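You operate a simulated robot arm through the tools that you are given. There is no shell and no other tool.

Carry out the task below with a simulated robot arm. There is one attempt and no reset: what you move stays moved.

Task
Check the thickness gauge on the setting piece and zero it.
Fine: one press of the test button first; put the piece back in the yellow ring.

It is judged by the outcome, as a careful person would: the job done as asked, and still so three seconds after it is handed in. It fails if anything else is knocked over, pushed out of place, dropped, spilled or broken.

Robot
A 6-joint arm with a two-finger gripper, fixed in place. Base frame: the origin is on the floor under the middle of its stand, x ahead of it, y to its left, z up. Lengths are in mm, angles in rad, forces in N, time in s.
It reaches about 1298 mm from its shoulder. Its first joint turns from -2.601 to 2.601 rad. Payload 1.57 kg.
The tool frame sits at the grasp point between the pads (the TCP): z along the fingers, y along the line on which they close. The tips reach 21 mm beyond it. The gripper opens to 70 mm; its body begins 50 mm behind the TCP.
Orientation is that of the tool frame in the base frame, as a unit quaternion [x, y, z, w]. With the fingers straight down and closing along the base's y, the tool's x points along the base's -x, its y along +y and its z along -z.

Tools
- The arm moves only by the tool play_rows. Its arguments are lists of equal length, an entry for each row: "gripper": the opening, from 0 (shut) to 1 (fully open); "travel": the shift along the tool's x, y, z in mm, a list of three; "delta_rot": the turn, a rotation vector about the tool's x, y, z in degrees, a list of three. In form: {"gripper": [gripper, ...], "travel": [[x, y, z], ...], "delta_rot": [[ax, ay, az], ...]}. A call has 1 to 20 rows; each row is the pose to reach, as a shift and turn from the pose commanded when the call began, along the tool's axes at that moment. Each row takes 0.2 s and may step no farther than 50 mm and 0.15 rad from the row before; otherwise, or with a gripper value out of range, the whole call is refused. A pose out of reach is approached as far as the arm can. The call stops where the force on the tool passes 40 N (or 10 N more than at its start, if that is more) or the arm is blocked; 0.2 s more then pass. The fingers move at their own pace (about 103.7 mm/s each) and stop on an object; they squeeze with about 24 N. The grip force told is the motor's: it shows also when the fingers shut on nothing. Time passes only in rows, and 0.2 s behind the last, so rows that repeat a pose let the fingers close. It gives the time, the measured TCP pose, the force on the tool (base axes), the opening and the grip force at its end, in the units of the frame above (readings bear some noise), with the torque about the TCP (base axes, N m) and any sound that the robot's microphone picked up.
- Cameras (640 x 400 px; columns grow to the right, rows downward): "scene" is fixed at [221.3, 649.7, 1448]; the picture's right is [-0.95, -0.31, 0.00], its down [-0.08, 0.26, -0.96] and it looks along [0.30, -0.92, -0.27] (base axes); focal length 312 px, centre (320, 200). "wrist" rides on the gripper at [79, 4, -81] in the tool frame; the picture's right is [-0.05, 1.00, 0.00], its down [-0.67, -0.04, -0.74] and it looks along [-0.74, -0.04, 0.67] (tool axes); focal length 256 px, centre (320, 200). There is no depth. A picture from a camera that has moved, and an enlarged one, comes with that camera's place and axes in the base frame and with its lens.
- get_image(camera): a new picture of that camera. No time passes.
- raise_lower(by): slides the trunk up (or, below 0, down) by that many mm; the arm rides with it, the base frame stays. It gives what a move gives, with no picture.
- close_up(camera, box): a new picture of the part [left, top, right, bottom] of that camera's present view, enlarged. No time passes.
- hand_in(): hands the job in; it is judged then, once.

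Places have to be worked out from the pictures, the camera data and where the tool is seen. Open the gripper and draw the arm clear of the work before you hand the job in, unless the task says otherwise.

The tools are called by a JSON object that holds its "fn" and its "kwargs". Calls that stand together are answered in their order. play_rows: Moves the arm, as the interface text tells. Its arguments: {"type":"object","properties":{"gripper":{"type":"array"},"travel":{"type":"array"},"delta_rot":{"type":"array"}},"required":["gripper","travel","delta_rot"]} The other tools are called the same way: raise_lower (by) moves the trunk up or down; get_image (camera) takes a picture; close_up (camera, box) takes an enlarged picture of a part of a camera's view; hand_in () hands the job in.

At the start:

```text
t: 0.0
eef_pos: [358.6, -563.0, 1238.8]
ee_rot: [0.0, 1.0, 0.001, 0.0]
ft_force: [0.1, -0.2, -0.4]
wrist_torque: [-0.01, 0.01, -0.04]
opening: 70.2
gripper_force: 0.1
trunk travel left (down, up): [-920.0, 50.0]
```

scene: 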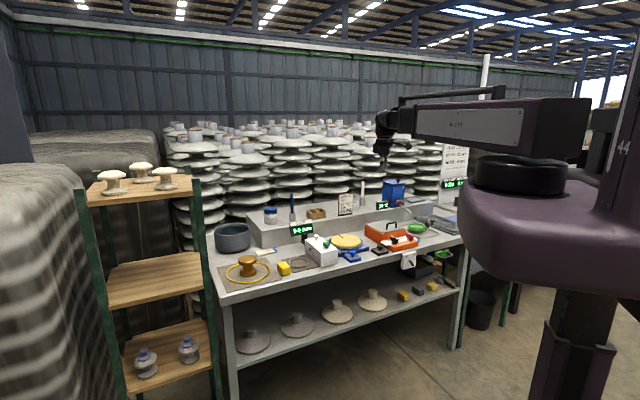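
wrist: 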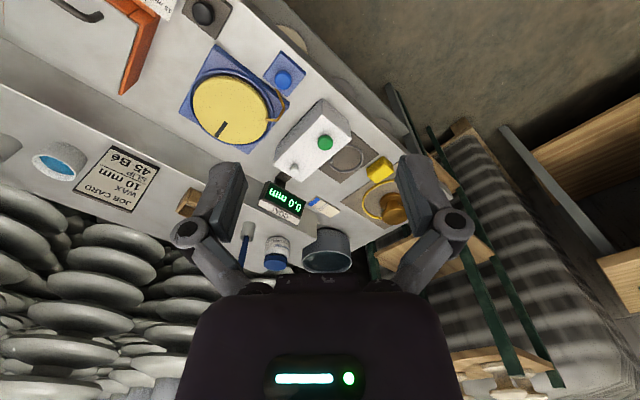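

I'll begin by looking closely at the bench to identify the gauge, its buttons, the setting piece and the yellow ring.

{"fn": "close_up", "kwargs": {"camera": "scene", "box": [200, 170, 360, 310]}}

{"fn": "close_up", "kwargs": {"camera": "scene", "box": [330, 170, 480, 280]}}

{"fn": "close_up", "kwargs": {"camera": "wrist", "box": [160, 30, 440, 280]}}

{"fn": "close_up", "kwargs": {"camera": "wrist", "box": [0, 0, 240, 200]}}

```text
2.86 times, centred on (280, 240) of scene
camera zoom: at [221.3, 649.7, 1448.0], right [-0.95, -0.31, 0.0], down [-0.08, 0.26, -0.96], along [0.3, -0.92, -0.27], focal length 893 px, centre (434, 86)
```

zoom: 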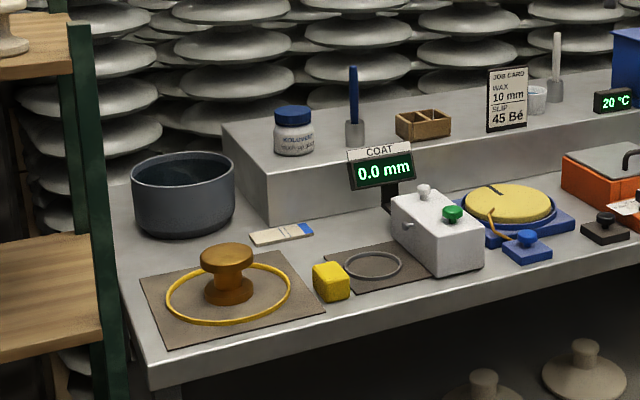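

```text
3.64 times, centred on (405, 225) of scene
camera zoom: at [221.3, 649.7, 1448.0], right [-0.95, -0.31, 0.0], down [-0.08, 0.26, -0.96], along [0.3, -0.92, -0.27], focal length 1136 px, centre (11, 109)
```

zoom: 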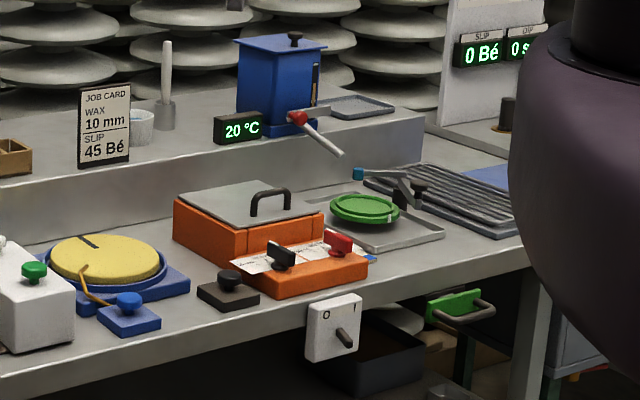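

```text
1.60 times, centred on (300, 155) of wrist
camera zoom: at [280.7, -559.4, 1321.8], right [0.05, 1.0, 0.0], down [0.67, -0.04, 0.74], along [0.74, -0.04, -0.67], focal length 410 px, centre (352, 272)
```

zoom: 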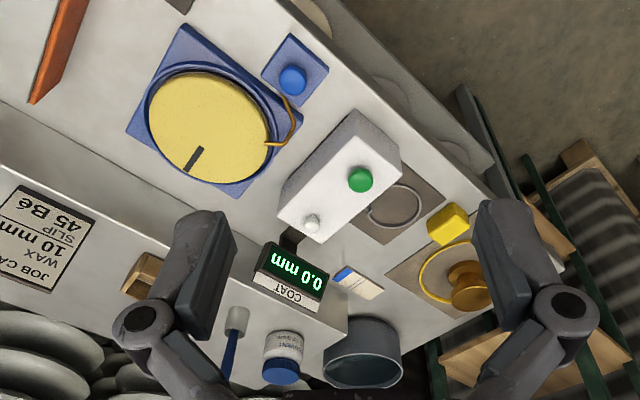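

```text
2.00 times, centred on (120, 100) of wrist
camera zoom: at [280.7, -559.4, 1321.8], right [0.05, 1.0, 0.0], down [0.67, -0.04, 0.74], along [0.74, -0.04, -0.67], focal length 512 px, centre (720, 400)
```

zoom: 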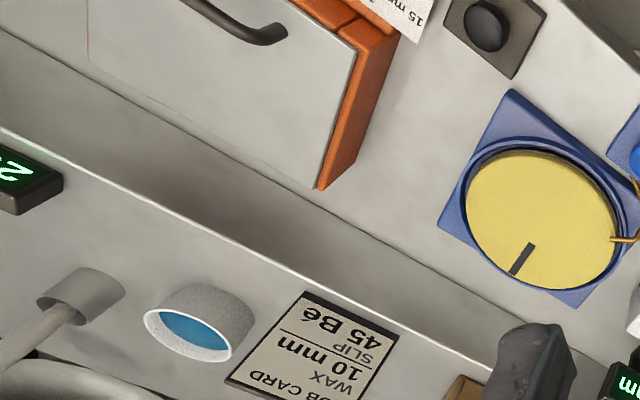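

The gauge (white box, green button, white knob) is near [590,-565,~860], with its COAT display behind it. The brown spool sits in the yellow ring at about [870,-380], and the bench runs at about 45°. I'll turn the tool 45° and move the camera in front of the gauge for a closer look.

{"fn": "play_rows", "kwargs": {"gripper": [1, 1, 1, 1, 1, 1, 1, 1, 1], "travel": [[-12, 14, 25], [-24, 28, 50], [-36, 42, 75], [-48, 56, 100], [-60, 70, 125], [-72, 84, 150], [-84, 98, 175], [-96, 112, 200], [-104, 125, 225]], "delta_rot": [[0, 0, 5], [0, 0, 10], [0, 0, 15], [0, 0, 20], [0, 0, 25], [0, 0, 30], [0, 0, 35], [0, 0, 40], [0, 0, 45]]}}

{"fn": "get_image", "kwargs": {"camera": "wrist"}}

{"fn": "get_image", "kwargs": {"camera": "scene"}}

```text
t: 2.0
eef_pos: [455.9, -432.5, 1238.0]
ee_rot: [0.383, 0.924, 0.0, 0.001]
ft_force: [-0.1, -0.4, 0.1]
wrist_torque: [0.01, -0.02, -0.04]
opening: 70.0
gripper_force: 0.0
out of reach, approached as far as the arm can: row 1, 2, 3, 4, 5, 6, 7, 8, 9
trunk travel left (down, up): [-920.0, 50.0]
```

```text
taken
camera wrist: at [403.7, -374.0, 1321.8], right [0.75, 0.67, 0.0], down [0.44, -0.5, 0.74], along [0.5, -0.56, -0.67], focal length 256 px, centre (320, 200)
```

wrist: 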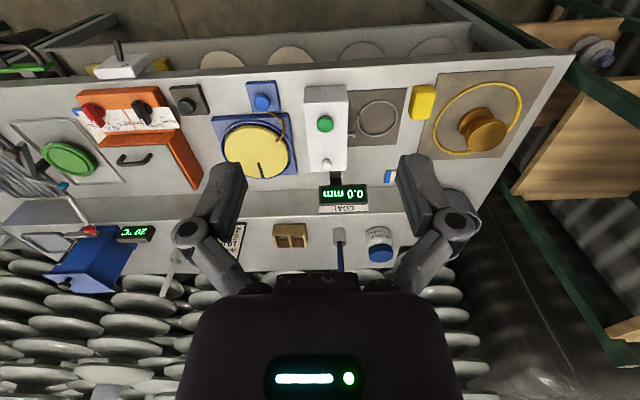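

```text
taken
```

scene: 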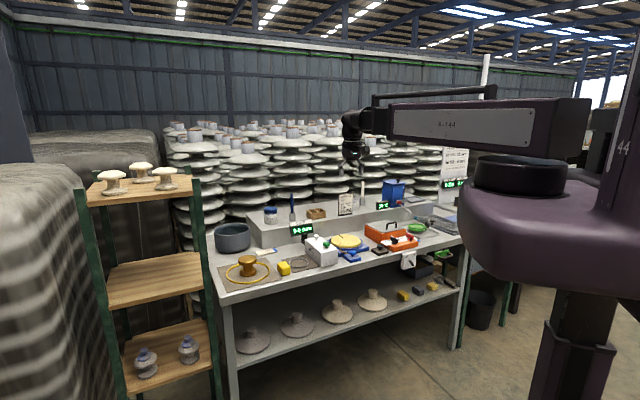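

The z did not change, so the arm works in a plane and height comes from the trunk. I'll enlarge the gauge and the mats from this view first.

{"fn": "close_up", "kwargs": {"camera": "wrist", "box": [280, 60, 440, 220]}}

{"fn": "close_up", "kwargs": {"camera": "wrist", "box": [390, 60, 550, 180]}}

{"fn": "close_up", "kwargs": {"camera": "wrist", "box": [60, 70, 220, 190]}}

```text
2.50 times, centred on (360, 140) of wrist
camera zoom: at [403.7, -374.0, 1321.8], right [0.75, 0.67, 0.0], down [0.44, -0.5, 0.74], along [0.5, -0.56, -0.67], focal length 640 px, centre (220, 350)
```

zoom: 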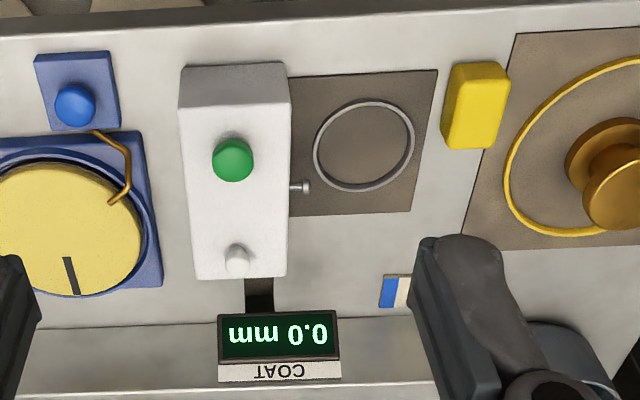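

```text
3.33 times, centred on (470, 120) of wrist
camera zoom: at [403.7, -374.0, 1321.8], right [0.75, 0.67, 0.0], down [0.44, -0.5, 0.74], along [0.5, -0.56, -0.67], focal length 853 px, centre (-180, 467)
```

zoom: 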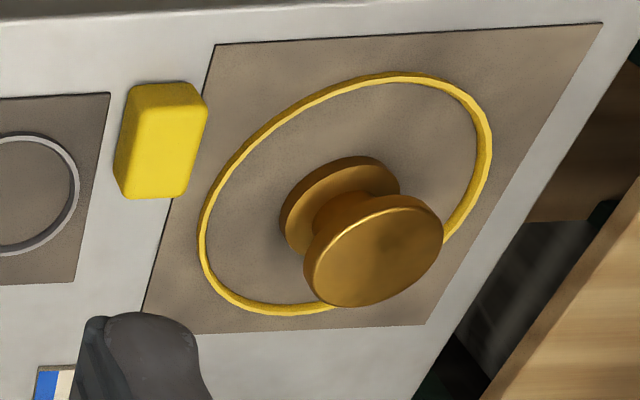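

```text
3.33 times, centred on (140, 130) of wrist
camera zoom: at [403.7, -374.0, 1321.8], right [0.75, 0.67, 0.0], down [0.44, -0.5, 0.74], along [0.5, -0.56, -0.67], focal length 853 px, centre (920, 433)
```

zoom: 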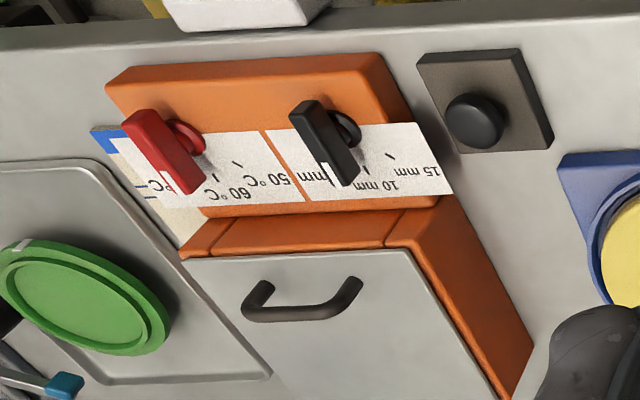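

The gauge has a steel probe facing the grey ring, a green button and a small white knob on top. I'll lower the trunk to get a closer look for markings; the TCP is still in front of the bench edge with nothing below it.

{"fn": "raise_lower", "kwargs": {"by": -180}}

{"fn": "get_image", "kwargs": {"camera": "wrist"}}

{"fn": "get_image", "kwargs": {"camera": "scene"}}

```text
t: 4.0
eef_pos: [456.5, -434.1, 1059.0]
ee_rot: [0.383, 0.924, 0.0, 0.001]
ft_force: [0.3, -0.1, 0.3]
wrist_torque: [0.01, -0.01, -0.01]
opening: 70.1
gripper_force: 0.0
trunk travel left (down, up): [-740.0, 230.0]
```

```text
taken
camera wrist: at [403.5, -374.3, 1141.8], right [0.74, 0.67, 0.0], down [0.45, -0.5, 0.74], along [0.5, -0.55, -0.67], focal length 256 px, centre (320, 200)
```

wrist: 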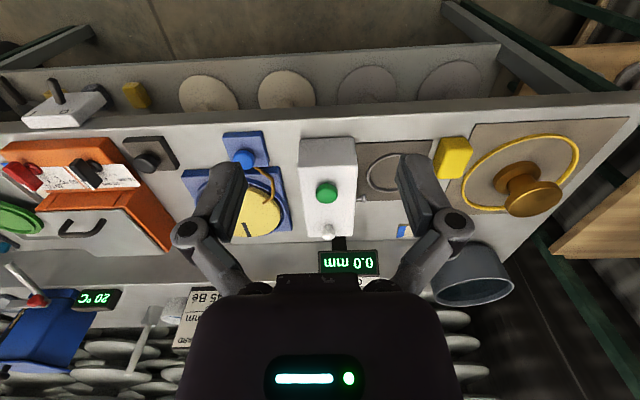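

```text
taken
```

scene: 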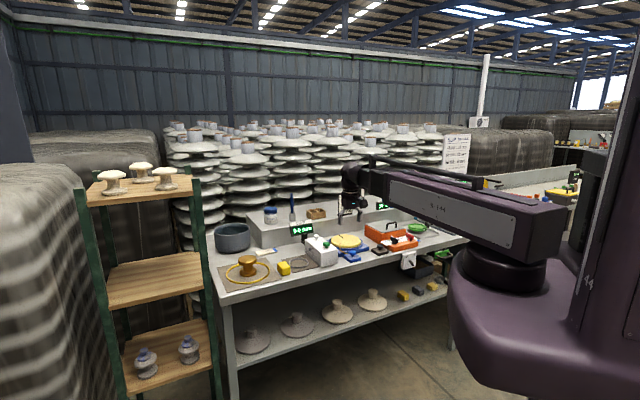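

Now a closer look at the gauge top, the sign on the wall, and the ring area.

{"fn": "close_up", "kwargs": {"camera": "wrist", "box": [270, 120, 430, 280]}}

{"fn": "close_up", "kwargs": {"camera": "wrist", "box": [430, 110, 620, 240]}}

{"fn": "close_up", "kwargs": {"camera": "scene", "box": [210, 210, 350, 300]}}

{"fn": "close_up", "kwargs": {"camera": "scene", "box": [430, 110, 510, 180]}}

```text
2.50 times, centred on (350, 200) of wrist
camera zoom: at [403.5, -374.3, 1141.8], right [0.74, 0.67, 0.0], down [0.45, -0.5, 0.74], along [0.5, -0.55, -0.67], focal length 640 px, centre (245, 200)
```

zoom: 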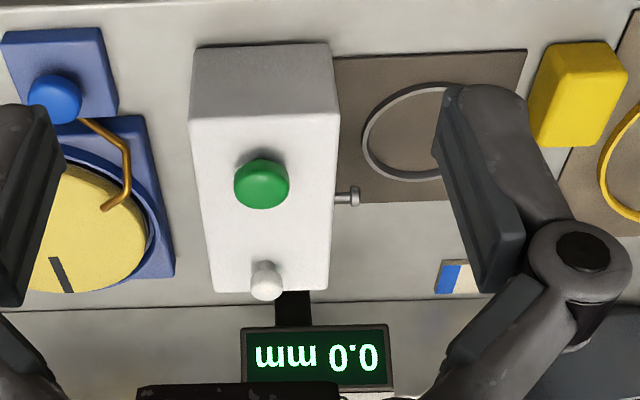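

```text
3.08 times, centred on (525, 175) of wrist
camera zoom: at [403.5, -374.3, 1141.8], right [0.74, 0.67, 0.0], down [0.45, -0.5, 0.74], along [0.5, -0.55, -0.67], focal length 788 px, centre (-311, 277)
```

zoom: 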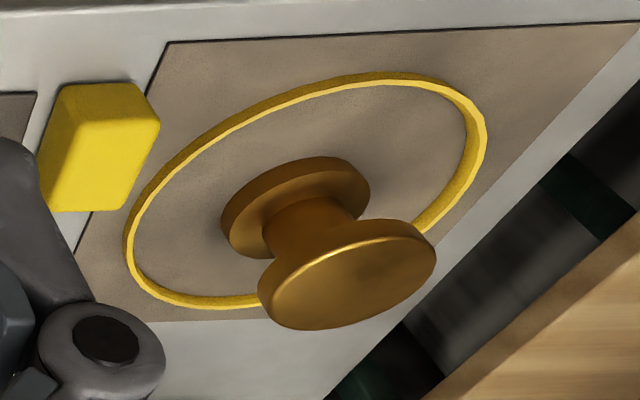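

```text
4.44 times, centred on (280, 255) of scene
camera zoom: at [221.3, 649.7, 1448.0], right [-0.95, -0.31, 0.0], down [-0.08, 0.26, -0.96], along [0.3, -0.92, -0.27], focal length 1389 px, centre (498, -44)
```

zoom: 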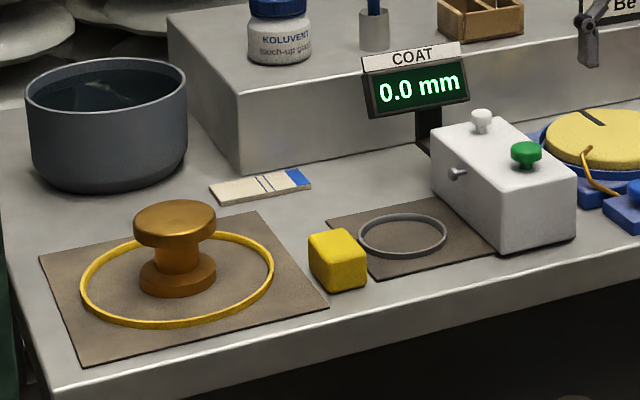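

```text
5.71 times, centred on (470, 145) of scene
camera zoom: at [221.3, 649.7, 1448.0], right [-0.95, -0.31, 0.0], down [-0.08, 0.26, -0.96], along [0.3, -0.92, -0.27], focal length 1786 px, centre (-537, 514)
```

zoom: 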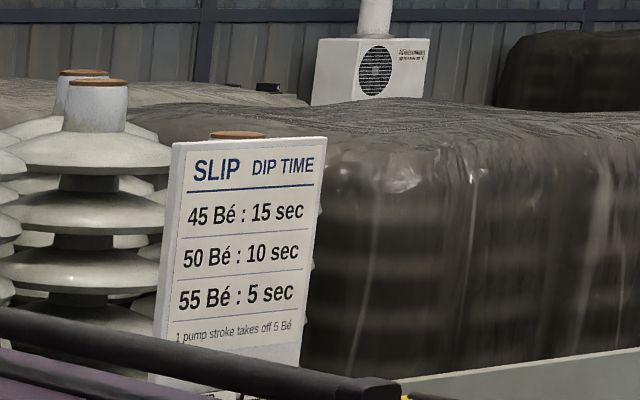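

I'll take tighter close-ups of the spool and the gripper to get their dimensions.

{"fn": "close_up", "kwargs": {"camera": "scene", "box": [220, 245, 280, 290]}}

{"fn": "close_up", "kwargs": {"camera": "scene", "box": [330, 150, 390, 230]}}

{"fn": "close_up", "kwargs": {"camera": "scene", "box": [280, 225, 350, 275]}}

```text
8.89 times, centred on (250, 268) of scene
camera zoom: at [221.3, 649.7, 1448.0], right [-0.95, -0.31, 0.0], down [-0.08, 0.26, -0.96], along [0.3, -0.92, -0.27], focal length 2778 px, centre (942, -400)
```

zoom: 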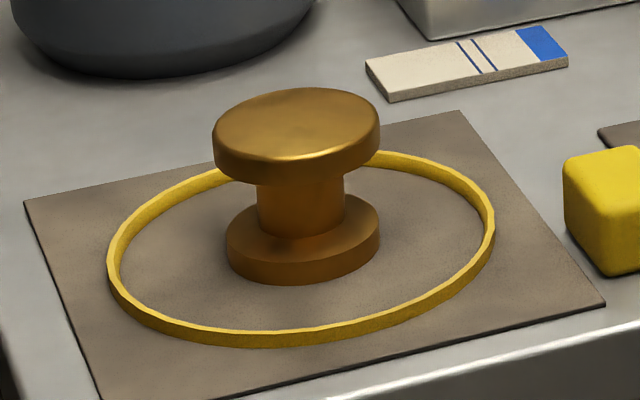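

```text
5.00 times, centred on (360, 190) of scene
camera zoom: at [221.3, 649.7, 1448.0], right [-0.95, -0.31, 0.0], down [-0.08, 0.26, -0.96], along [0.3, -0.92, -0.27], focal length 1563 px, centre (120, 250)
```

zoom: 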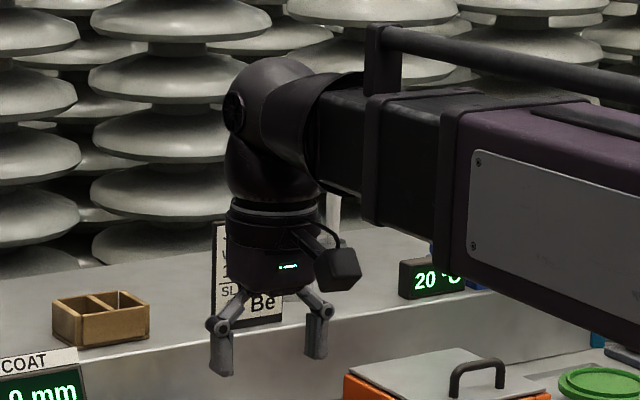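

```text
8.00 times, centred on (315, 250) of scene
camera zoom: at [221.3, 649.7, 1448.0], right [-0.95, -0.31, 0.0], down [-0.08, 0.26, -0.96], along [0.3, -0.92, -0.27], focal length 2500 px, centre (360, -200)
```

zoom: 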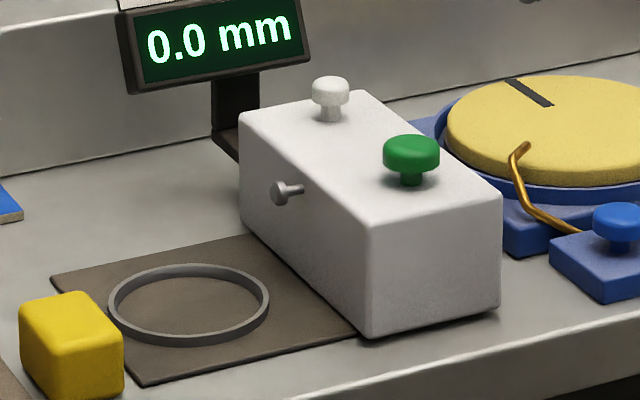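

The spool's flanges (about 76 mm) are wider than the 70 mm gripper opening, so I'll have to grip its ~40 mm neck from the side with the tool nearly horizontal and the camera on top. First I'll roll the tool 180° in free space and see whether the arm can reach that.

{"fn": "play_rows", "kwargs": {"gripper": [1, 1, 1, 1, 1, 1, 1, 1, 1, 1, 1], "travel": [[0, 0, 0], [0, 0, 0], [0, 0, 0], [0, 0, 0], [0, 0, 0], [0, 0, 0], [0, 0, 0], [0, 0, 0], [0, 0, 0], [0, 0, 0], [0, 0, 0]], "delta_rot": [[0, 0, -8.2], [0, 0, -16.4], [0, 0, -24.6], [0, 0, -32.8], [0, 0, -41], [0, 0, -49.2], [0, 0, -57.4], [0, 0, -65.6], [0, 0, -73.8], [0, 0, -82], [0, 0, -90]]}}

{"fn": "get_image", "kwargs": {"camera": "scene"}}

```text
t: 6.4
eef_pos: [454.8, -434.0, 1059.0]
ee_rot: [-0.384, 0.923, 0.0, 0.0]
ft_force: [0.5, 0.5, 0.0]
wrist_torque: [0.01, -0.01, -0.01]
opening: 70.1
gripper_force: 0.2
trunk travel left (down, up): [-740.0, 230.0]
```

```text
taken
```

scene: 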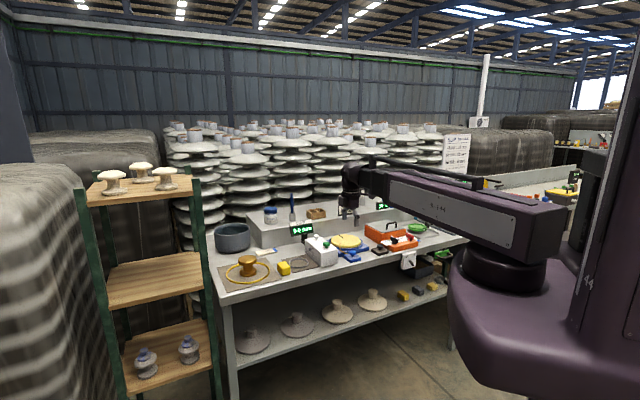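

The roll works so far; now another 90° the same way.

{"fn": "play_rows", "kwargs": {"gripper": [1, 1, 1, 1, 1, 1, 1, 1, 1, 1, 1], "travel": [[0, 0, 0], [0, 0, 0], [0, 0, 0], [0, 0, 0], [0, 0, 0], [0, 0, 0], [0, 0, 0], [0, 0, 0], [0, 0, 0], [0, 0, 0], [0, 0, 0]], "delta_rot": [[0, 0, -8.2], [0, 0, -16.4], [0, 0, -24.6], [0, 0, -32.8], [0, 0, -41], [0, 0, -49.2], [0, 0, -57.4], [0, 0, -65.6], [0, 0, -73.8], [0, 0, -82], [0, 0, -90]]}}

{"fn": "close_up", "kwargs": {"camera": "scene", "box": [320, 150, 480, 250]}}

{"fn": "get_image", "kwargs": {"camera": "wrist"}}

```text
t: 8.8
eef_pos: [462.1, -427.9, 1059.2]
ee_rot: [0.893, -0.449, -0.001, 0.001]
ft_force: [0.1, 0.1, 1.1]
wrist_torque: [0.0, 0.0, -0.01]
opening: 70.0
gripper_force: 0.1
out of reach, approached as far as the arm can: row 10, 11
trunk travel left (down, up): [-740.0, 230.0]
```

```text
4.00 times, centred on (400, 200) of scene
camera zoom: at [221.3, 649.7, 1448.0], right [-0.95, -0.31, 0.0], down [-0.08, 0.26, -0.96], along [0.3, -0.92, -0.27], focal length 1250 px, centre (0, 200)
```

zoom: 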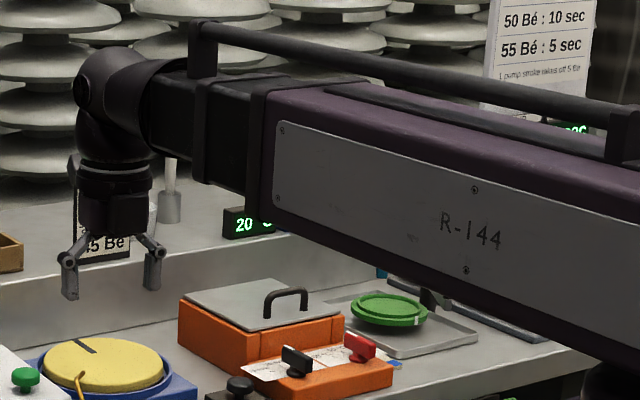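

```text
taken
camera wrist: at [507.0, -493.7, 1141.8], right [-0.83, -0.55, 0.0], down [-0.37, 0.56, 0.74], along [-0.41, 0.62, -0.67], focal length 256 px, centre (320, 200)
```

wrist: 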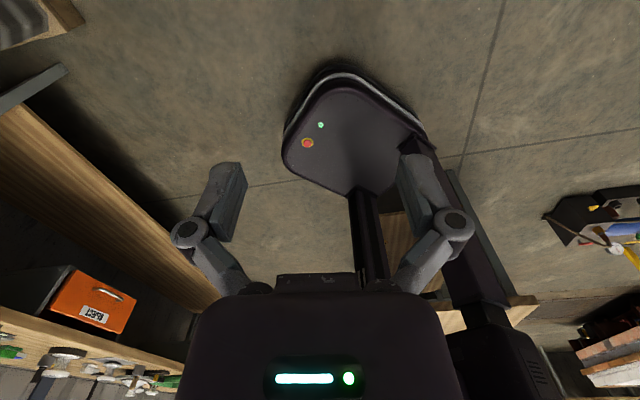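

The roll stopped about 8° short at a joint limit here (fine elsewhere, since the forearm turns). I'll check the finger shape in close-up to know how thick they are before tilting.

{"fn": "close_up", "kwargs": {"camera": "wrist", "box": [370, 130, 490, 300]}}

{"fn": "close_up", "kwargs": {"camera": "scene", "box": [325, 160, 375, 230]}}

```text
2.35 times, centred on (430, 215) of wrist
camera zoom: at [507.0, -493.7, 1141.8], right [-0.83, -0.55, 0.0], down [-0.37, 0.56, 0.74], along [-0.41, 0.62, -0.67], focal length 602 px, centre (61, 165)
```

zoom: 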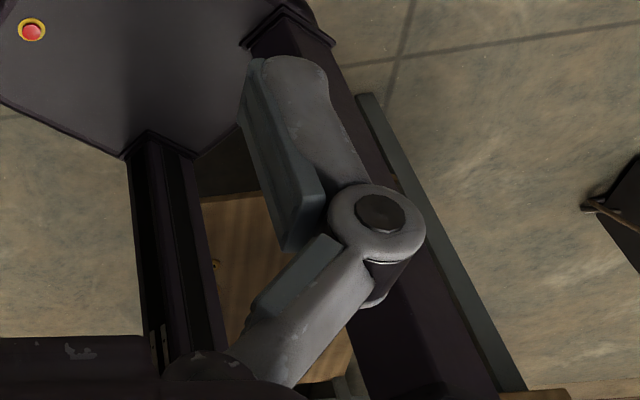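

```text
5.71 times, centred on (350, 195) of scene
camera zoom: at [221.3, 649.7, 1448.0], right [-0.95, -0.31, 0.0], down [-0.08, 0.26, -0.96], along [0.3, -0.92, -0.27], focal length 1786 px, centre (149, 229)
```

zoom: 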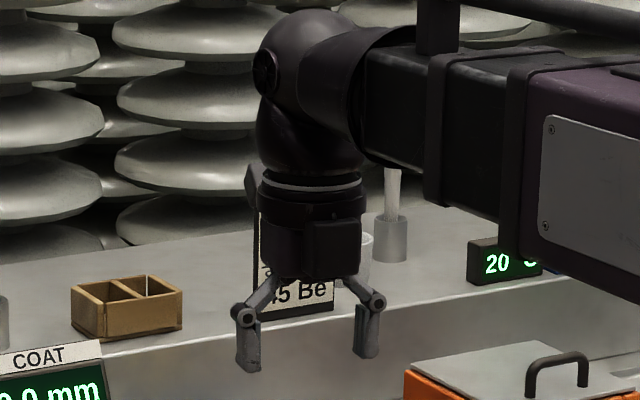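

The finger pads look about 13–15 mm wide, so they should fit the ~33 mm gap between the flanges with a shallow tilt. I'll move at this height, in front of the bench, until the tool stands opposite the spool and straightens to the bench axis.

{"fn": "play_rows", "kwargs": {"gripper": [1, 1, 1, 1, 1, 1, 1, 1, 1, 1], "travel": [[2.2, -33.3, 0], [4.4, -66.7, 0], [6.6, -100, 0], [8.8, -133.4, 0], [11, -166.7, 0], [13.2, -200, 0], [15.4, -233.4, 0], [17.6, -266.8, 0], [19.8, -300, 0], [22, -333.5, 0]], "delta_rot": [[0, 0, -0.8], [0, 0, -1.6], [0, 0, -2.5], [0, 0, -3.3], [0, 0, -4.2], [0, 0, -5], [0, 0, -5.8], [0, 0, -6.7], [0, 0, -7.5], [0, 0, -8.4]]}}

{"fn": "get_image", "kwargs": {"camera": "scene"}}

```text
t: 11.0
eef_pos: [743.8, -244.3, 1059.1]
ee_rot: [0.923, -0.384, -0.001, 0.001]
ft_force: [0.2, 0.3, 0.2]
wrist_torque: [0.0, -0.01, -0.02]
opening: 70.0
gripper_force: 0.0
out of reach, approached as far as the arm can: row 9
trunk travel left (down, up): [-740.0, 230.0]
```

```text
taken
```

scene: 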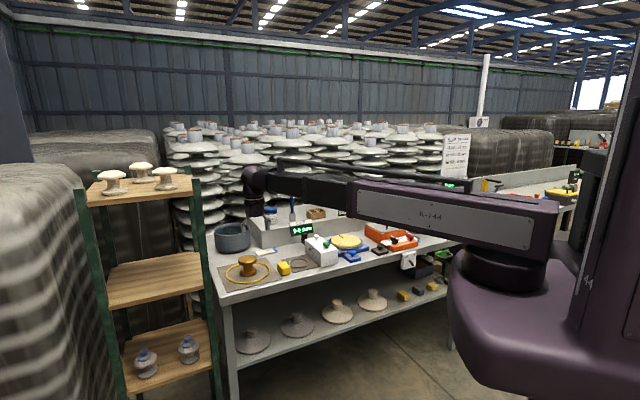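

It reached the pose aligned with the bench axis. Now I tilt the tool toward the bench (turn about tool y), checking partway.

{"fn": "play_rows", "kwargs": {"gripper": [1, 1, 1, 1, 1, 1, 1, 1, 1, 1], "travel": [[0, 0, 0], [0, 0, 0], [0, 0, 0], [0, 0, 0], [0, 0, 0], [0, 0, 0], [0, 0, 0], [0, 0, 0], [0, 0, 0], [0, 0, 0]], "delta_rot": [[0, 7.6, 0], [0, 15.2, 0], [0, 22.8, 0], [0, 30.4, 0], [0, 38, 0], [0, 45.6, 0], [0, 53.2, 0], [0, 60.8, 0], [0, 68.4, 0], [0, 76, 0]]}}

{"fn": "get_image", "kwargs": {"camera": "scene"}}

{"fn": "get_image", "kwargs": {"camera": "wrist"}}

```text
t: 13.2
eef_pos: [745.6, -249.3, 1199.7]
ee_rot: [0.728, -0.301, 0.569, 0.236]
ft_force: [-0.2, 0.1, -0.5]
wrist_torque: [-0.05, 0.0, 0.01]
opening: 70.2
gripper_force: 0.1
out of reach, approached as far as the arm can: row 2, 3, 4, 5, 6, 7, 8, 9, 10
trunk travel left (down, up): [-740.0, 230.0]
```

```text
taken
```

scene: 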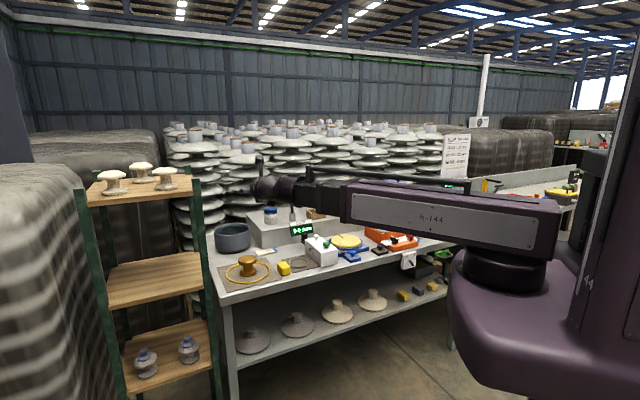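

```text
taken
camera wrist: at [701.1, -208.8, 1298.5], right [-0.72, -0.7, -0.05], down [-0.6, 0.65, -0.47], along [0.36, -0.3, -0.88], focal length 256 px, centre (320, 200)
```

wrist: 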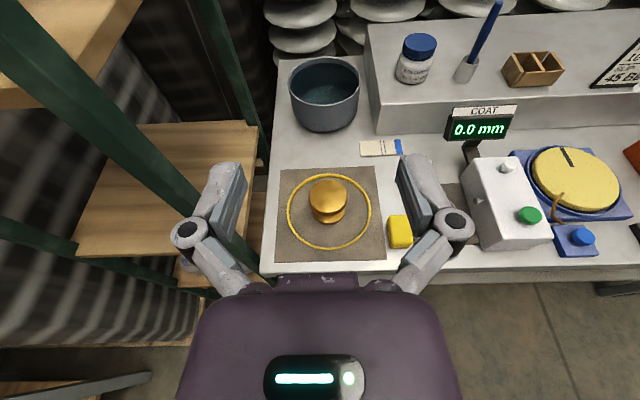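

The tool now points into the bench at 14° below horizontal with the camera on top, giving a clean view. I'll lower the trunk partway and look again for accurate positions.

{"fn": "raise_lower", "kwargs": {"by": -220}}

{"fn": "get_image", "kwargs": {"camera": "wrist"}}

{"fn": "get_image", "kwargs": {"camera": "scene"}}

```text
t: 15.5
eef_pos: [744.7, -249.3, 980.4]
ee_rot: [0.729, -0.303, 0.567, 0.238]
ft_force: [0.3, -0.4, -0.5]
wrist_torque: [-0.02, 0.0, 0.01]
opening: 69.9
gripper_force: 0.0
trunk travel left (down, up): [-520.0, 450.0]
```

```text
taken
camera wrist: at [701.3, -209.1, 1078.3], right [-0.72, -0.7, -0.05], down [-0.6, 0.65, -0.47], along [0.36, -0.3, -0.88], focal length 256 px, centre (320, 200)
```

wrist: 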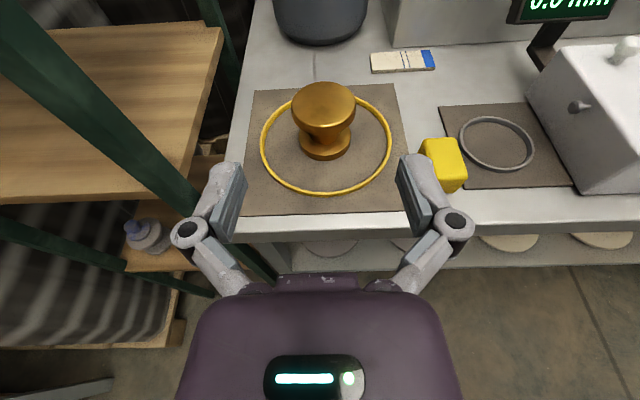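

```text
taken
```

scene: 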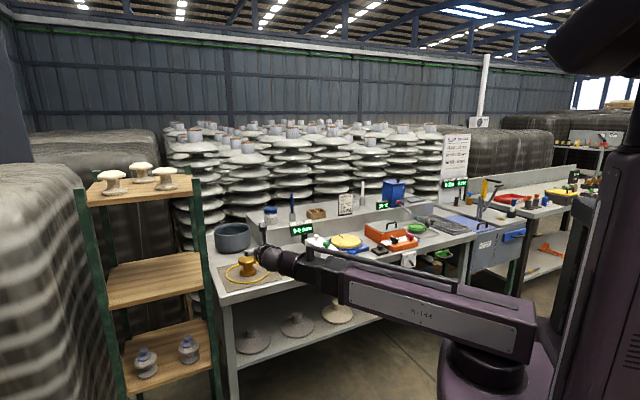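

Close-ups of the spool and the grey ring from this view for accurate triangulation against the previous height.

{"fn": "close_up", "kwargs": {"camera": "wrist", "box": [240, 60, 420, 220]}}

{"fn": "close_up", "kwargs": {"camera": "wrist", "box": [410, 60, 640, 210]}}

```text
2.50 times, centred on (330, 140) of wrist
camera zoom: at [701.3, -209.1, 1078.3], right [-0.72, -0.7, -0.05], down [-0.6, 0.65, -0.47], along [0.36, -0.3, -0.88], focal length 640 px, centre (295, 350)
```

zoom: 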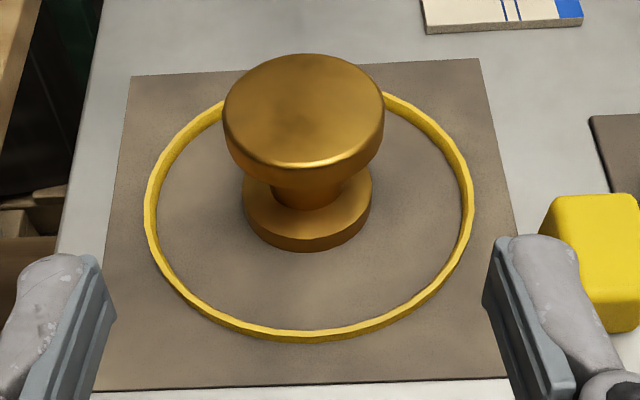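

```text
2.67 times, centred on (525, 135) of wrist
camera zoom: at [701.3, -209.1, 1078.3], right [-0.72, -0.7, -0.05], down [-0.6, 0.65, -0.47], along [0.36, -0.3, -0.88], focal length 683 px, centre (-227, 373)
```

zoom: 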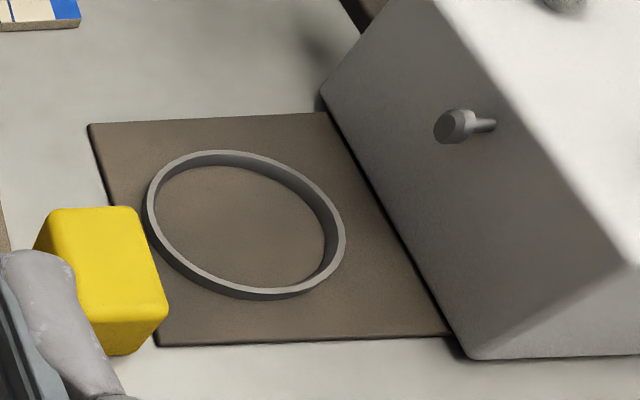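

The spool is laterally aligned with the tool within about 1 mm. I'll lower another 80 mm (still above the spool's top and in front of the bench edge) to pin down the heights.

{"fn": "raise_lower", "kwargs": {"by": -80}}

{"fn": "close_up", "kwargs": {"camera": "wrist", "box": [240, 0, 420, 160]}}

{"fn": "get_image", "kwargs": {"camera": "wrist"}}

{"fn": "close_up", "kwargs": {"camera": "scene", "box": [210, 225, 330, 300]}}

```text
t: 16.7
eef_pos: [744.8, -249.4, 899.6]
ee_rot: [0.728, -0.302, 0.567, 0.237]
ft_force: [0.0, -0.5, -0.3]
wrist_torque: [-0.03, -0.01, -0.03]
opening: 70.0
gripper_force: 0.0
trunk travel left (down, up): [-440.0, 530.0]
```

```text
2.50 times, centred on (330, 80) of wrist
camera zoom: at [701.3, -209.1, 998.3], right [-0.72, -0.7, -0.05], down [-0.6, 0.65, -0.47], along [0.36, -0.3, -0.88], focal length 640 px, centre (295, 500)
```

zoom: 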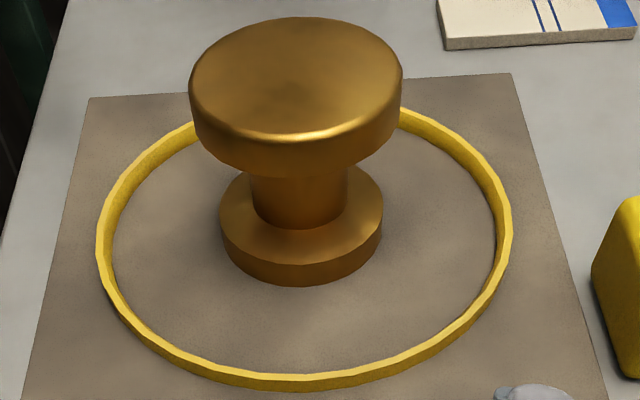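

```text
taken
camera wrist: at [701.3, -209.1, 998.3], right [-0.72, -0.7, -0.05], down [-0.6, 0.65, -0.47], along [0.36, -0.3, -0.88], focal length 256 px, centre (320, 200)
```

wrist: 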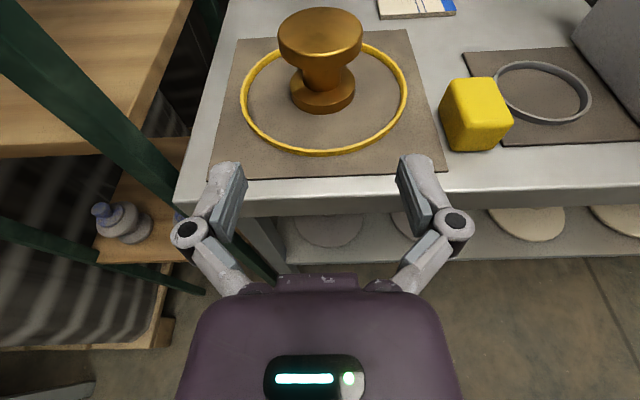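

```text
5.33 times, centred on (270, 262) of scene
camera zoom: at [221.3, 649.7, 1448.0], right [-0.95, -0.31, 0.0], down [-0.08, 0.26, -0.96], along [0.3, -0.92, -0.27], focal length 1667 px, centre (587, -133)
```

zoom: 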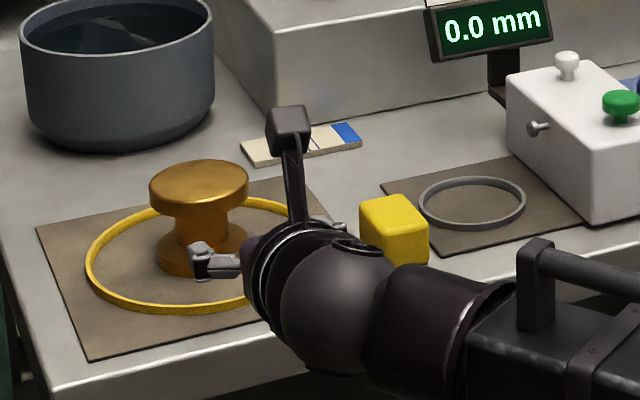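

Heights: spool top ≈866, top flange underside ≈849, lower flange top ≈815, axis at v≈888 (in bench coordinates), u≈350. I'll zoom on the fingers in the scene view to check their thickness in this attitude.

{"fn": "close_up", "kwargs": {"camera": "scene", "box": [236, 245, 286, 285]}}

{"fn": "close_up", "kwargs": {"camera": "wrist", "box": [160, 140, 260, 300]}}

```text
10.00 times, centred on (261, 265) of scene
camera zoom: at [221.3, 649.7, 1448.0], right [-0.95, -0.31, 0.0], down [-0.08, 0.26, -0.96], along [0.3, -0.92, -0.27], focal length 3125 px, centre (910, -450)
```

zoom: 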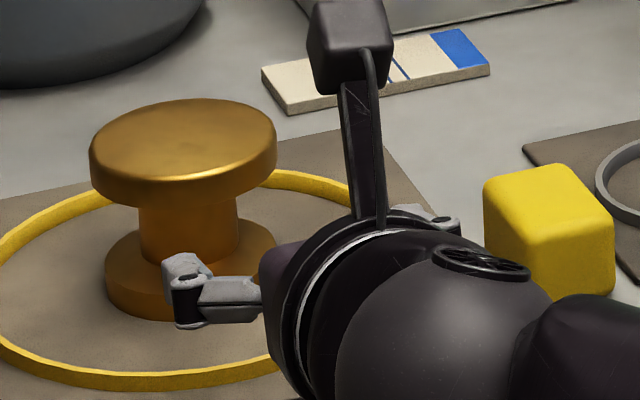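

```text
2.50 times, centred on (210, 220) of wrist
camera zoom: at [701.3, -209.1, 998.3], right [-0.72, -0.7, -0.05], down [-0.6, 0.65, -0.47], along [0.36, -0.3, -0.88], focal length 640 px, centre (595, 150)
```

zoom: 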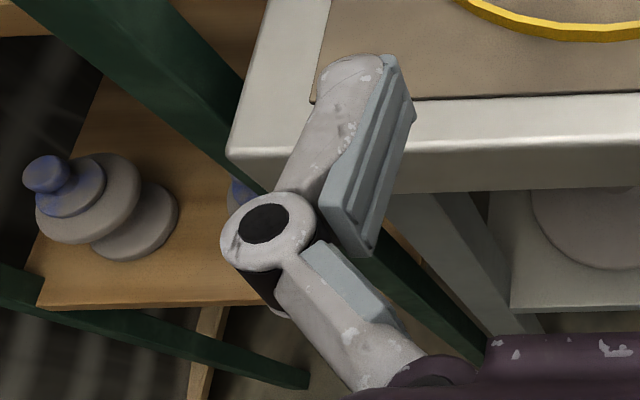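

The gap leaves about ±3–4 mm for the fingers at this tilt, centred on a TCP height of ≈831. I'll lower to that while still in front of the edge, then look.

{"fn": "raise_lower", "kwargs": {"by": -68.3}}

{"fn": "get_image", "kwargs": {"camera": "wrist"}}

{"fn": "close_up", "kwargs": {"camera": "scene", "box": [200, 230, 360, 340]}}

```text
t: 17.8
eef_pos: [744.4, -249.1, 832.4]
ee_rot: [0.729, -0.301, 0.568, 0.236]
ft_force: [0.1, -0.6, 0.3]
wrist_torque: [-0.01, 0.0, 0.01]
opening: 70.0
gripper_force: 0.1
trunk travel left (down, up): [-372.0, 598.0]
```

```text
taken
camera wrist: at [701.3, -209.2, 929.9], right [-0.72, -0.7, -0.05], down [-0.6, 0.65, -0.47], along [0.36, -0.3, -0.88], focal length 256 px, centre (320, 200)
```

wrist: 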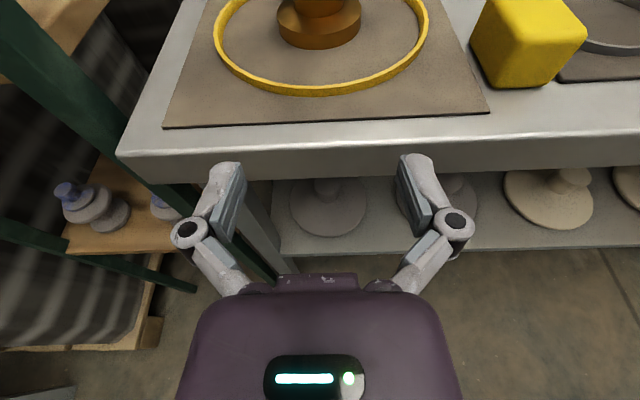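

```text
3.64 times, centred on (280, 285) of scene
camera zoom: at [221.3, 649.7, 1448.0], right [-0.95, -0.31, 0.0], down [-0.08, 0.26, -0.96], along [0.3, -0.92, -0.27], focal length 1136 px, centre (466, -109)
```

zoom: 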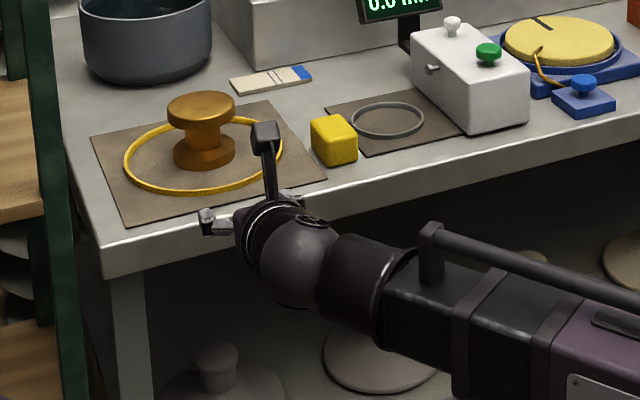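

Level looks right relative to the table. I'll drop 1.5 mm more and advance 115 mm straight in over the mat, stopping short of the spool to check.

{"fn": "raise_lower", "kwargs": {"by": -1.5}}

{"fn": "play_rows", "kwargs": {"gripper": [1, 1, 1, 1, 1, 1], "travel": [[4.8, 0, 19.4], [9.7, 0, 38.8], [14.5, 0, 58.2], [19.4, 0, 77.6], [24.2, 0, 97], [27.8, 0, 111.6]], "delta_rot": [[0, 0, 0], [0, 0, 0], [0, 0, 0], [0, 0, 0], [0, 0, 0], [0, 0, 0]]}}

{"fn": "get_image", "kwargs": {"camera": "wrist"}}

{"fn": "close_up", "kwargs": {"camera": "scene", "box": [220, 235, 300, 295]}}

```text
t: 18.3
eef_pos: [744.7, -247.4, 830.7]
ee_rot: [0.729, -0.301, 0.568, 0.237]
ft_force: [1.4, 0.1, -0.3]
wrist_torque: [0.02, 0.02, -0.02]
opening: 70.0
gripper_force: 0.1
trunk travel left (down, up): [-370.0, 600.0]
```

```text
t: 19.7
eef_pos: [829.1, -330.2, 830.2]
ee_rot: [0.728, -0.302, 0.568, 0.237]
ft_force: [0.4, -0.7, -0.3]
wrist_torque: [-0.03, 0.01, -0.02]
opening: 69.8
gripper_force: 0.1
trunk travel left (down, up): [-370.0, 600.0]
```

```text
taken
camera wrist: at [785.7, -290.7, 928.4], right [-0.72, -0.7, -0.05], down [-0.6, 0.65, -0.47], along [0.36, -0.3, -0.88], focal length 256 px, centre (320, 200)
```

wrist: 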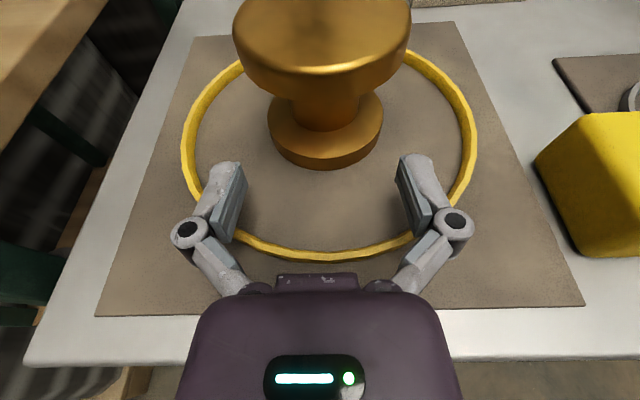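

```text
6.67 times, centred on (260, 265) of scene
camera zoom: at [221.3, 649.7, 1448.0], right [-0.95, -0.31, 0.0], down [-0.08, 0.26, -0.96], along [0.3, -0.92, -0.27], focal length 2084 px, centre (720, -233)
```

zoom: 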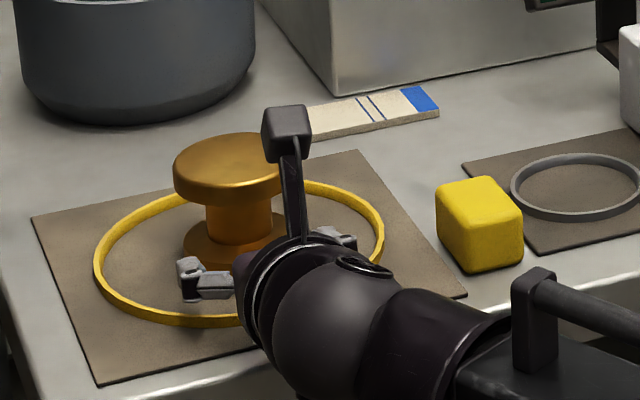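

Aligned and clear: the spool's neck is centred between the open fingers. I'll advance the remaining 58 mm so the neck sits slightly ahead of the TCP.

{"fn": "play_rows", "kwargs": {"gripper": [1, 1, 1, 1, 1, 1], "travel": [[2.4, 0, 9.7], [4.8, 0, 19.4], [7.3, 0, 29.1], [9.7, 0, 38.8], [12.1, 0, 48.5], [14, 0, 56.3]], "delta_rot": [[0, 0, 0], [0, 0, 0], [0, 0, 0], [0, 0, 0], [0, 0, 0], [0, 0, 0]]}}

{"fn": "get_image", "kwargs": {"camera": "wrist"}}

{"fn": "close_up", "kwargs": {"camera": "scene", "box": [220, 235, 300, 295]}}

```text
t: 20.9
eef_pos: [853.5, -359.9, 829.0]
ee_rot: [0.729, -0.302, 0.567, 0.236]
ft_force: [-6.3, 6.5, 5.0]
wrist_torque: [0.45, 0.25, 0.14]
opening: 69.7
gripper_force: 0.0
trunk travel left (down, up): [-370.0, 600.0]
stopped in row 5: the force on the tool passed its limit at 52 N (the readings are from after the stop); the commanded pose is now the measured one
```

```text
taken
camera wrist: at [811.0, -320.5, 929.0], right [-0.72, -0.7, -0.05], down [-0.6, 0.65, -0.46], along [0.36, -0.3, -0.88], focal length 256 px, centre (320, 200)
```

wrist: 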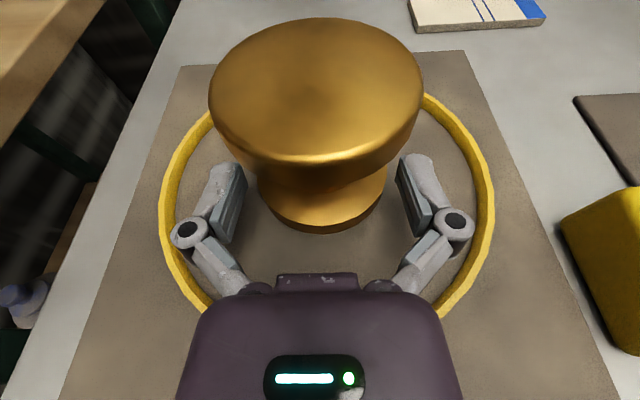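

```text
6.67 times, centred on (260, 265) of scene
camera zoom: at [221.3, 649.7, 1448.0], right [-0.95, -0.31, 0.0], down [-0.08, 0.26, -0.96], along [0.3, -0.92, -0.27], focal length 2084 px, centre (720, -233)
```

zoom: 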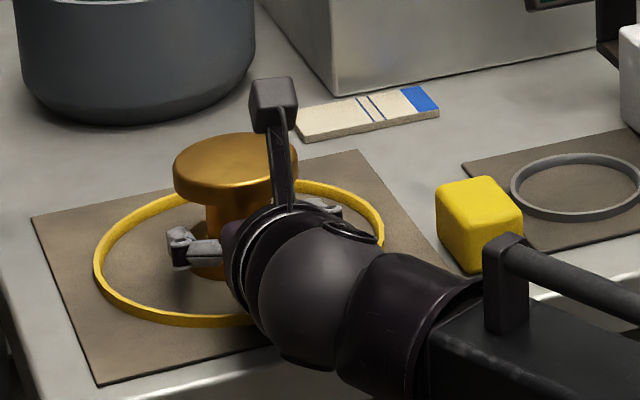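

The stop came from the gripper body's underside touching the raised yellow ring (the torque points to a contact ~60 mm behind and ~20 mm below the TCP); ring and spool look unmoved. I'll back off, raise a little, and use a steeper 17° tilt so the body clears the ring.

{"fn": "play_rows", "kwargs": {"gripper": [1, 1, 1], "travel": [[-2.4, 0, -9.7], [-6, 0, -24.3], [-9.7, 0, -38.8]], "delta_rot": [[0, 0, 0], [0, 0, 0], [0, 0, 0]]}}

{"fn": "raise_lower", "kwargs": {"by": 12}}

{"fn": "play_rows", "kwargs": {"gripper": [1, 1], "travel": [[0, 0, 0], [0, 0, 0]], "delta_rot": [[0, -1.5, 0], [0, -3, 0]]}}

{"fn": "get_image", "kwargs": {"camera": "wrist"}}

{"fn": "close_up", "kwargs": {"camera": "scene", "box": [220, 235, 300, 295]}}

```text
t: 21.7
eef_pos: [826.4, -333.8, 831.2]
ee_rot: [0.729, -0.303, 0.567, 0.236]
ft_force: [-0.4, 0.1, 0.1]
wrist_torque: [0.03, 0.02, -0.03]
opening: 70.3
gripper_force: 0.1
trunk travel left (down, up): [-370.0, 600.0]
```

```text
t: 22.3
eef_pos: [827.0, -332.8, 842.7]
ee_rot: [0.729, -0.302, 0.567, 0.236]
ft_force: [1.0, 0.1, -0.2]
wrist_torque: [-0.05, 0.02, -0.01]
opening: 70.2
gripper_force: 0.1
trunk travel left (down, up): [-382.0, 588.0]
```

```text
t: 22.9
eef_pos: [827.3, -333.5, 832.1]
ee_rot: [0.743, -0.307, 0.549, 0.228]
ft_force: [-0.4, -1.0, 0.5]
wrist_torque: [0.01, 0.0, -0.04]
opening: 70.0
gripper_force: 0.2
out of reach, approached as far as the arm can: row 1, 2
trunk travel left (down, up): [-382.0, 588.0]
```

```text
taken
camera wrist: at [787.2, -297.5, 933.8], right [-0.72, -0.69, -0.05], down [-0.62, 0.67, -0.42], along [0.32, -0.27, -0.91], focal length 256 px, centre (320, 200)
```

wrist: 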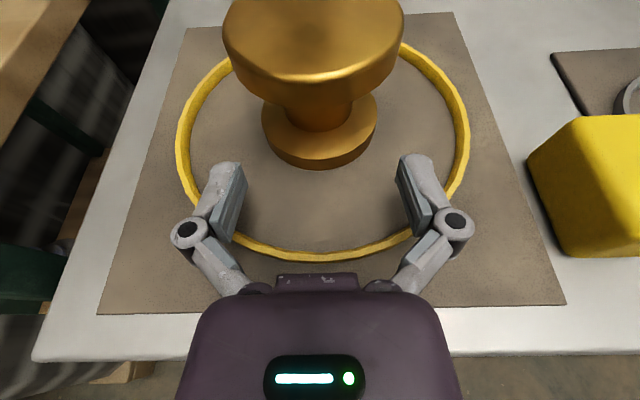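

```text
6.67 times, centred on (260, 265) of scene
camera zoom: at [221.3, 649.7, 1448.0], right [-0.95, -0.31, 0.0], down [-0.08, 0.26, -0.96], along [0.3, -0.92, -0.27], focal length 2084 px, centre (720, -233)
```

zoom: 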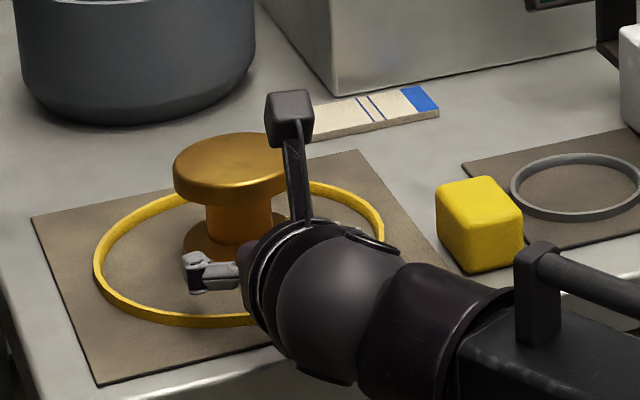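

Ring and spool are unmoved, and the spool is on the tool's centre plane. I'll lower 2.5 mm to centre the fingers in the neck gap and advance again in small steps.

{"fn": "raise_lower", "kwargs": {"by": -2.5}}

{"fn": "play_rows", "kwargs": {"gripper": [1, 1, 1, 1, 1, 1, 1], "travel": [[2.3, 0, 7.6], [4.7, 0, 15.2], [7, 0, 22.8], [9.3, 0, 30.4], [11.6, 0, 38], [14, 0, 45.6], [16.3, 0, 53.2]], "delta_rot": [[0, 0, 0], [0, 0, 0], [0, 0, 0], [0, 0, 0], [0, 0, 0], [0, 0, 0], [0, 0, 0]]}}

{"fn": "get_image", "kwargs": {"camera": "wrist"}}

{"fn": "close_up", "kwargs": {"camera": "scene", "box": [220, 235, 300, 295]}}

```text
t: 23.4
eef_pos: [826.7, -334.0, 829.1]
ee_rot: [0.743, -0.309, 0.548, 0.229]
ft_force: [0.1, -1.1, 0.1]
wrist_torque: [0.02, 0.01, 0.03]
opening: 70.0
gripper_force: 0.1
trunk travel left (down, up): [-380.0, 590.0]
```

```text
t: 24.8
eef_pos: [854.7, -363.8, 831.7]
ee_rot: [0.744, -0.309, 0.547, 0.227]
ft_force: [-6.7, 6.5, 6.6]
wrist_torque: [0.55, 0.38, 0.13]
opening: 70.2
gripper_force: 0.0
trunk travel left (down, up): [-380.0, 590.0]
stopped in row 7: the force on the tool passed its limit at 52 N (the readings are from after the stop); the commanded pose is now the measured one
```

```text
taken
camera wrist: at [814.8, -327.2, 932.1], right [-0.72, -0.69, -0.05], down [-0.62, 0.67, -0.42], along [0.32, -0.27, -0.91], focal length 256 px, centre (320, 200)
```

wrist: 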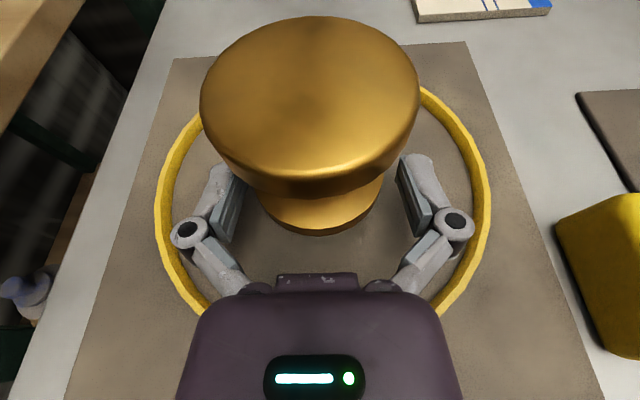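

```text
6.67 times, centred on (260, 265) of scene
camera zoom: at [221.3, 649.7, 1448.0], right [-0.95, -0.31, 0.0], down [-0.08, 0.26, -0.96], along [0.3, -0.92, -0.27], focal length 2084 px, centre (720, -233)
```

zoom: 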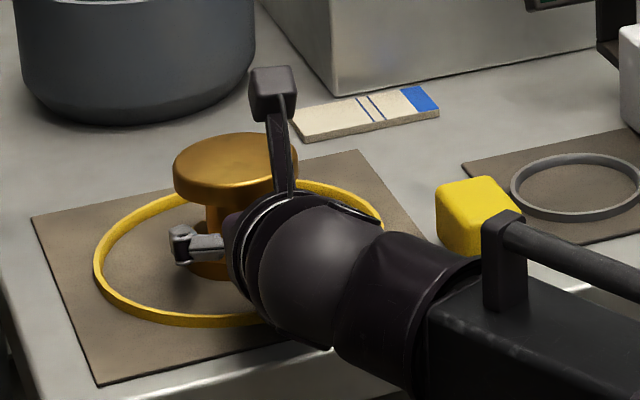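

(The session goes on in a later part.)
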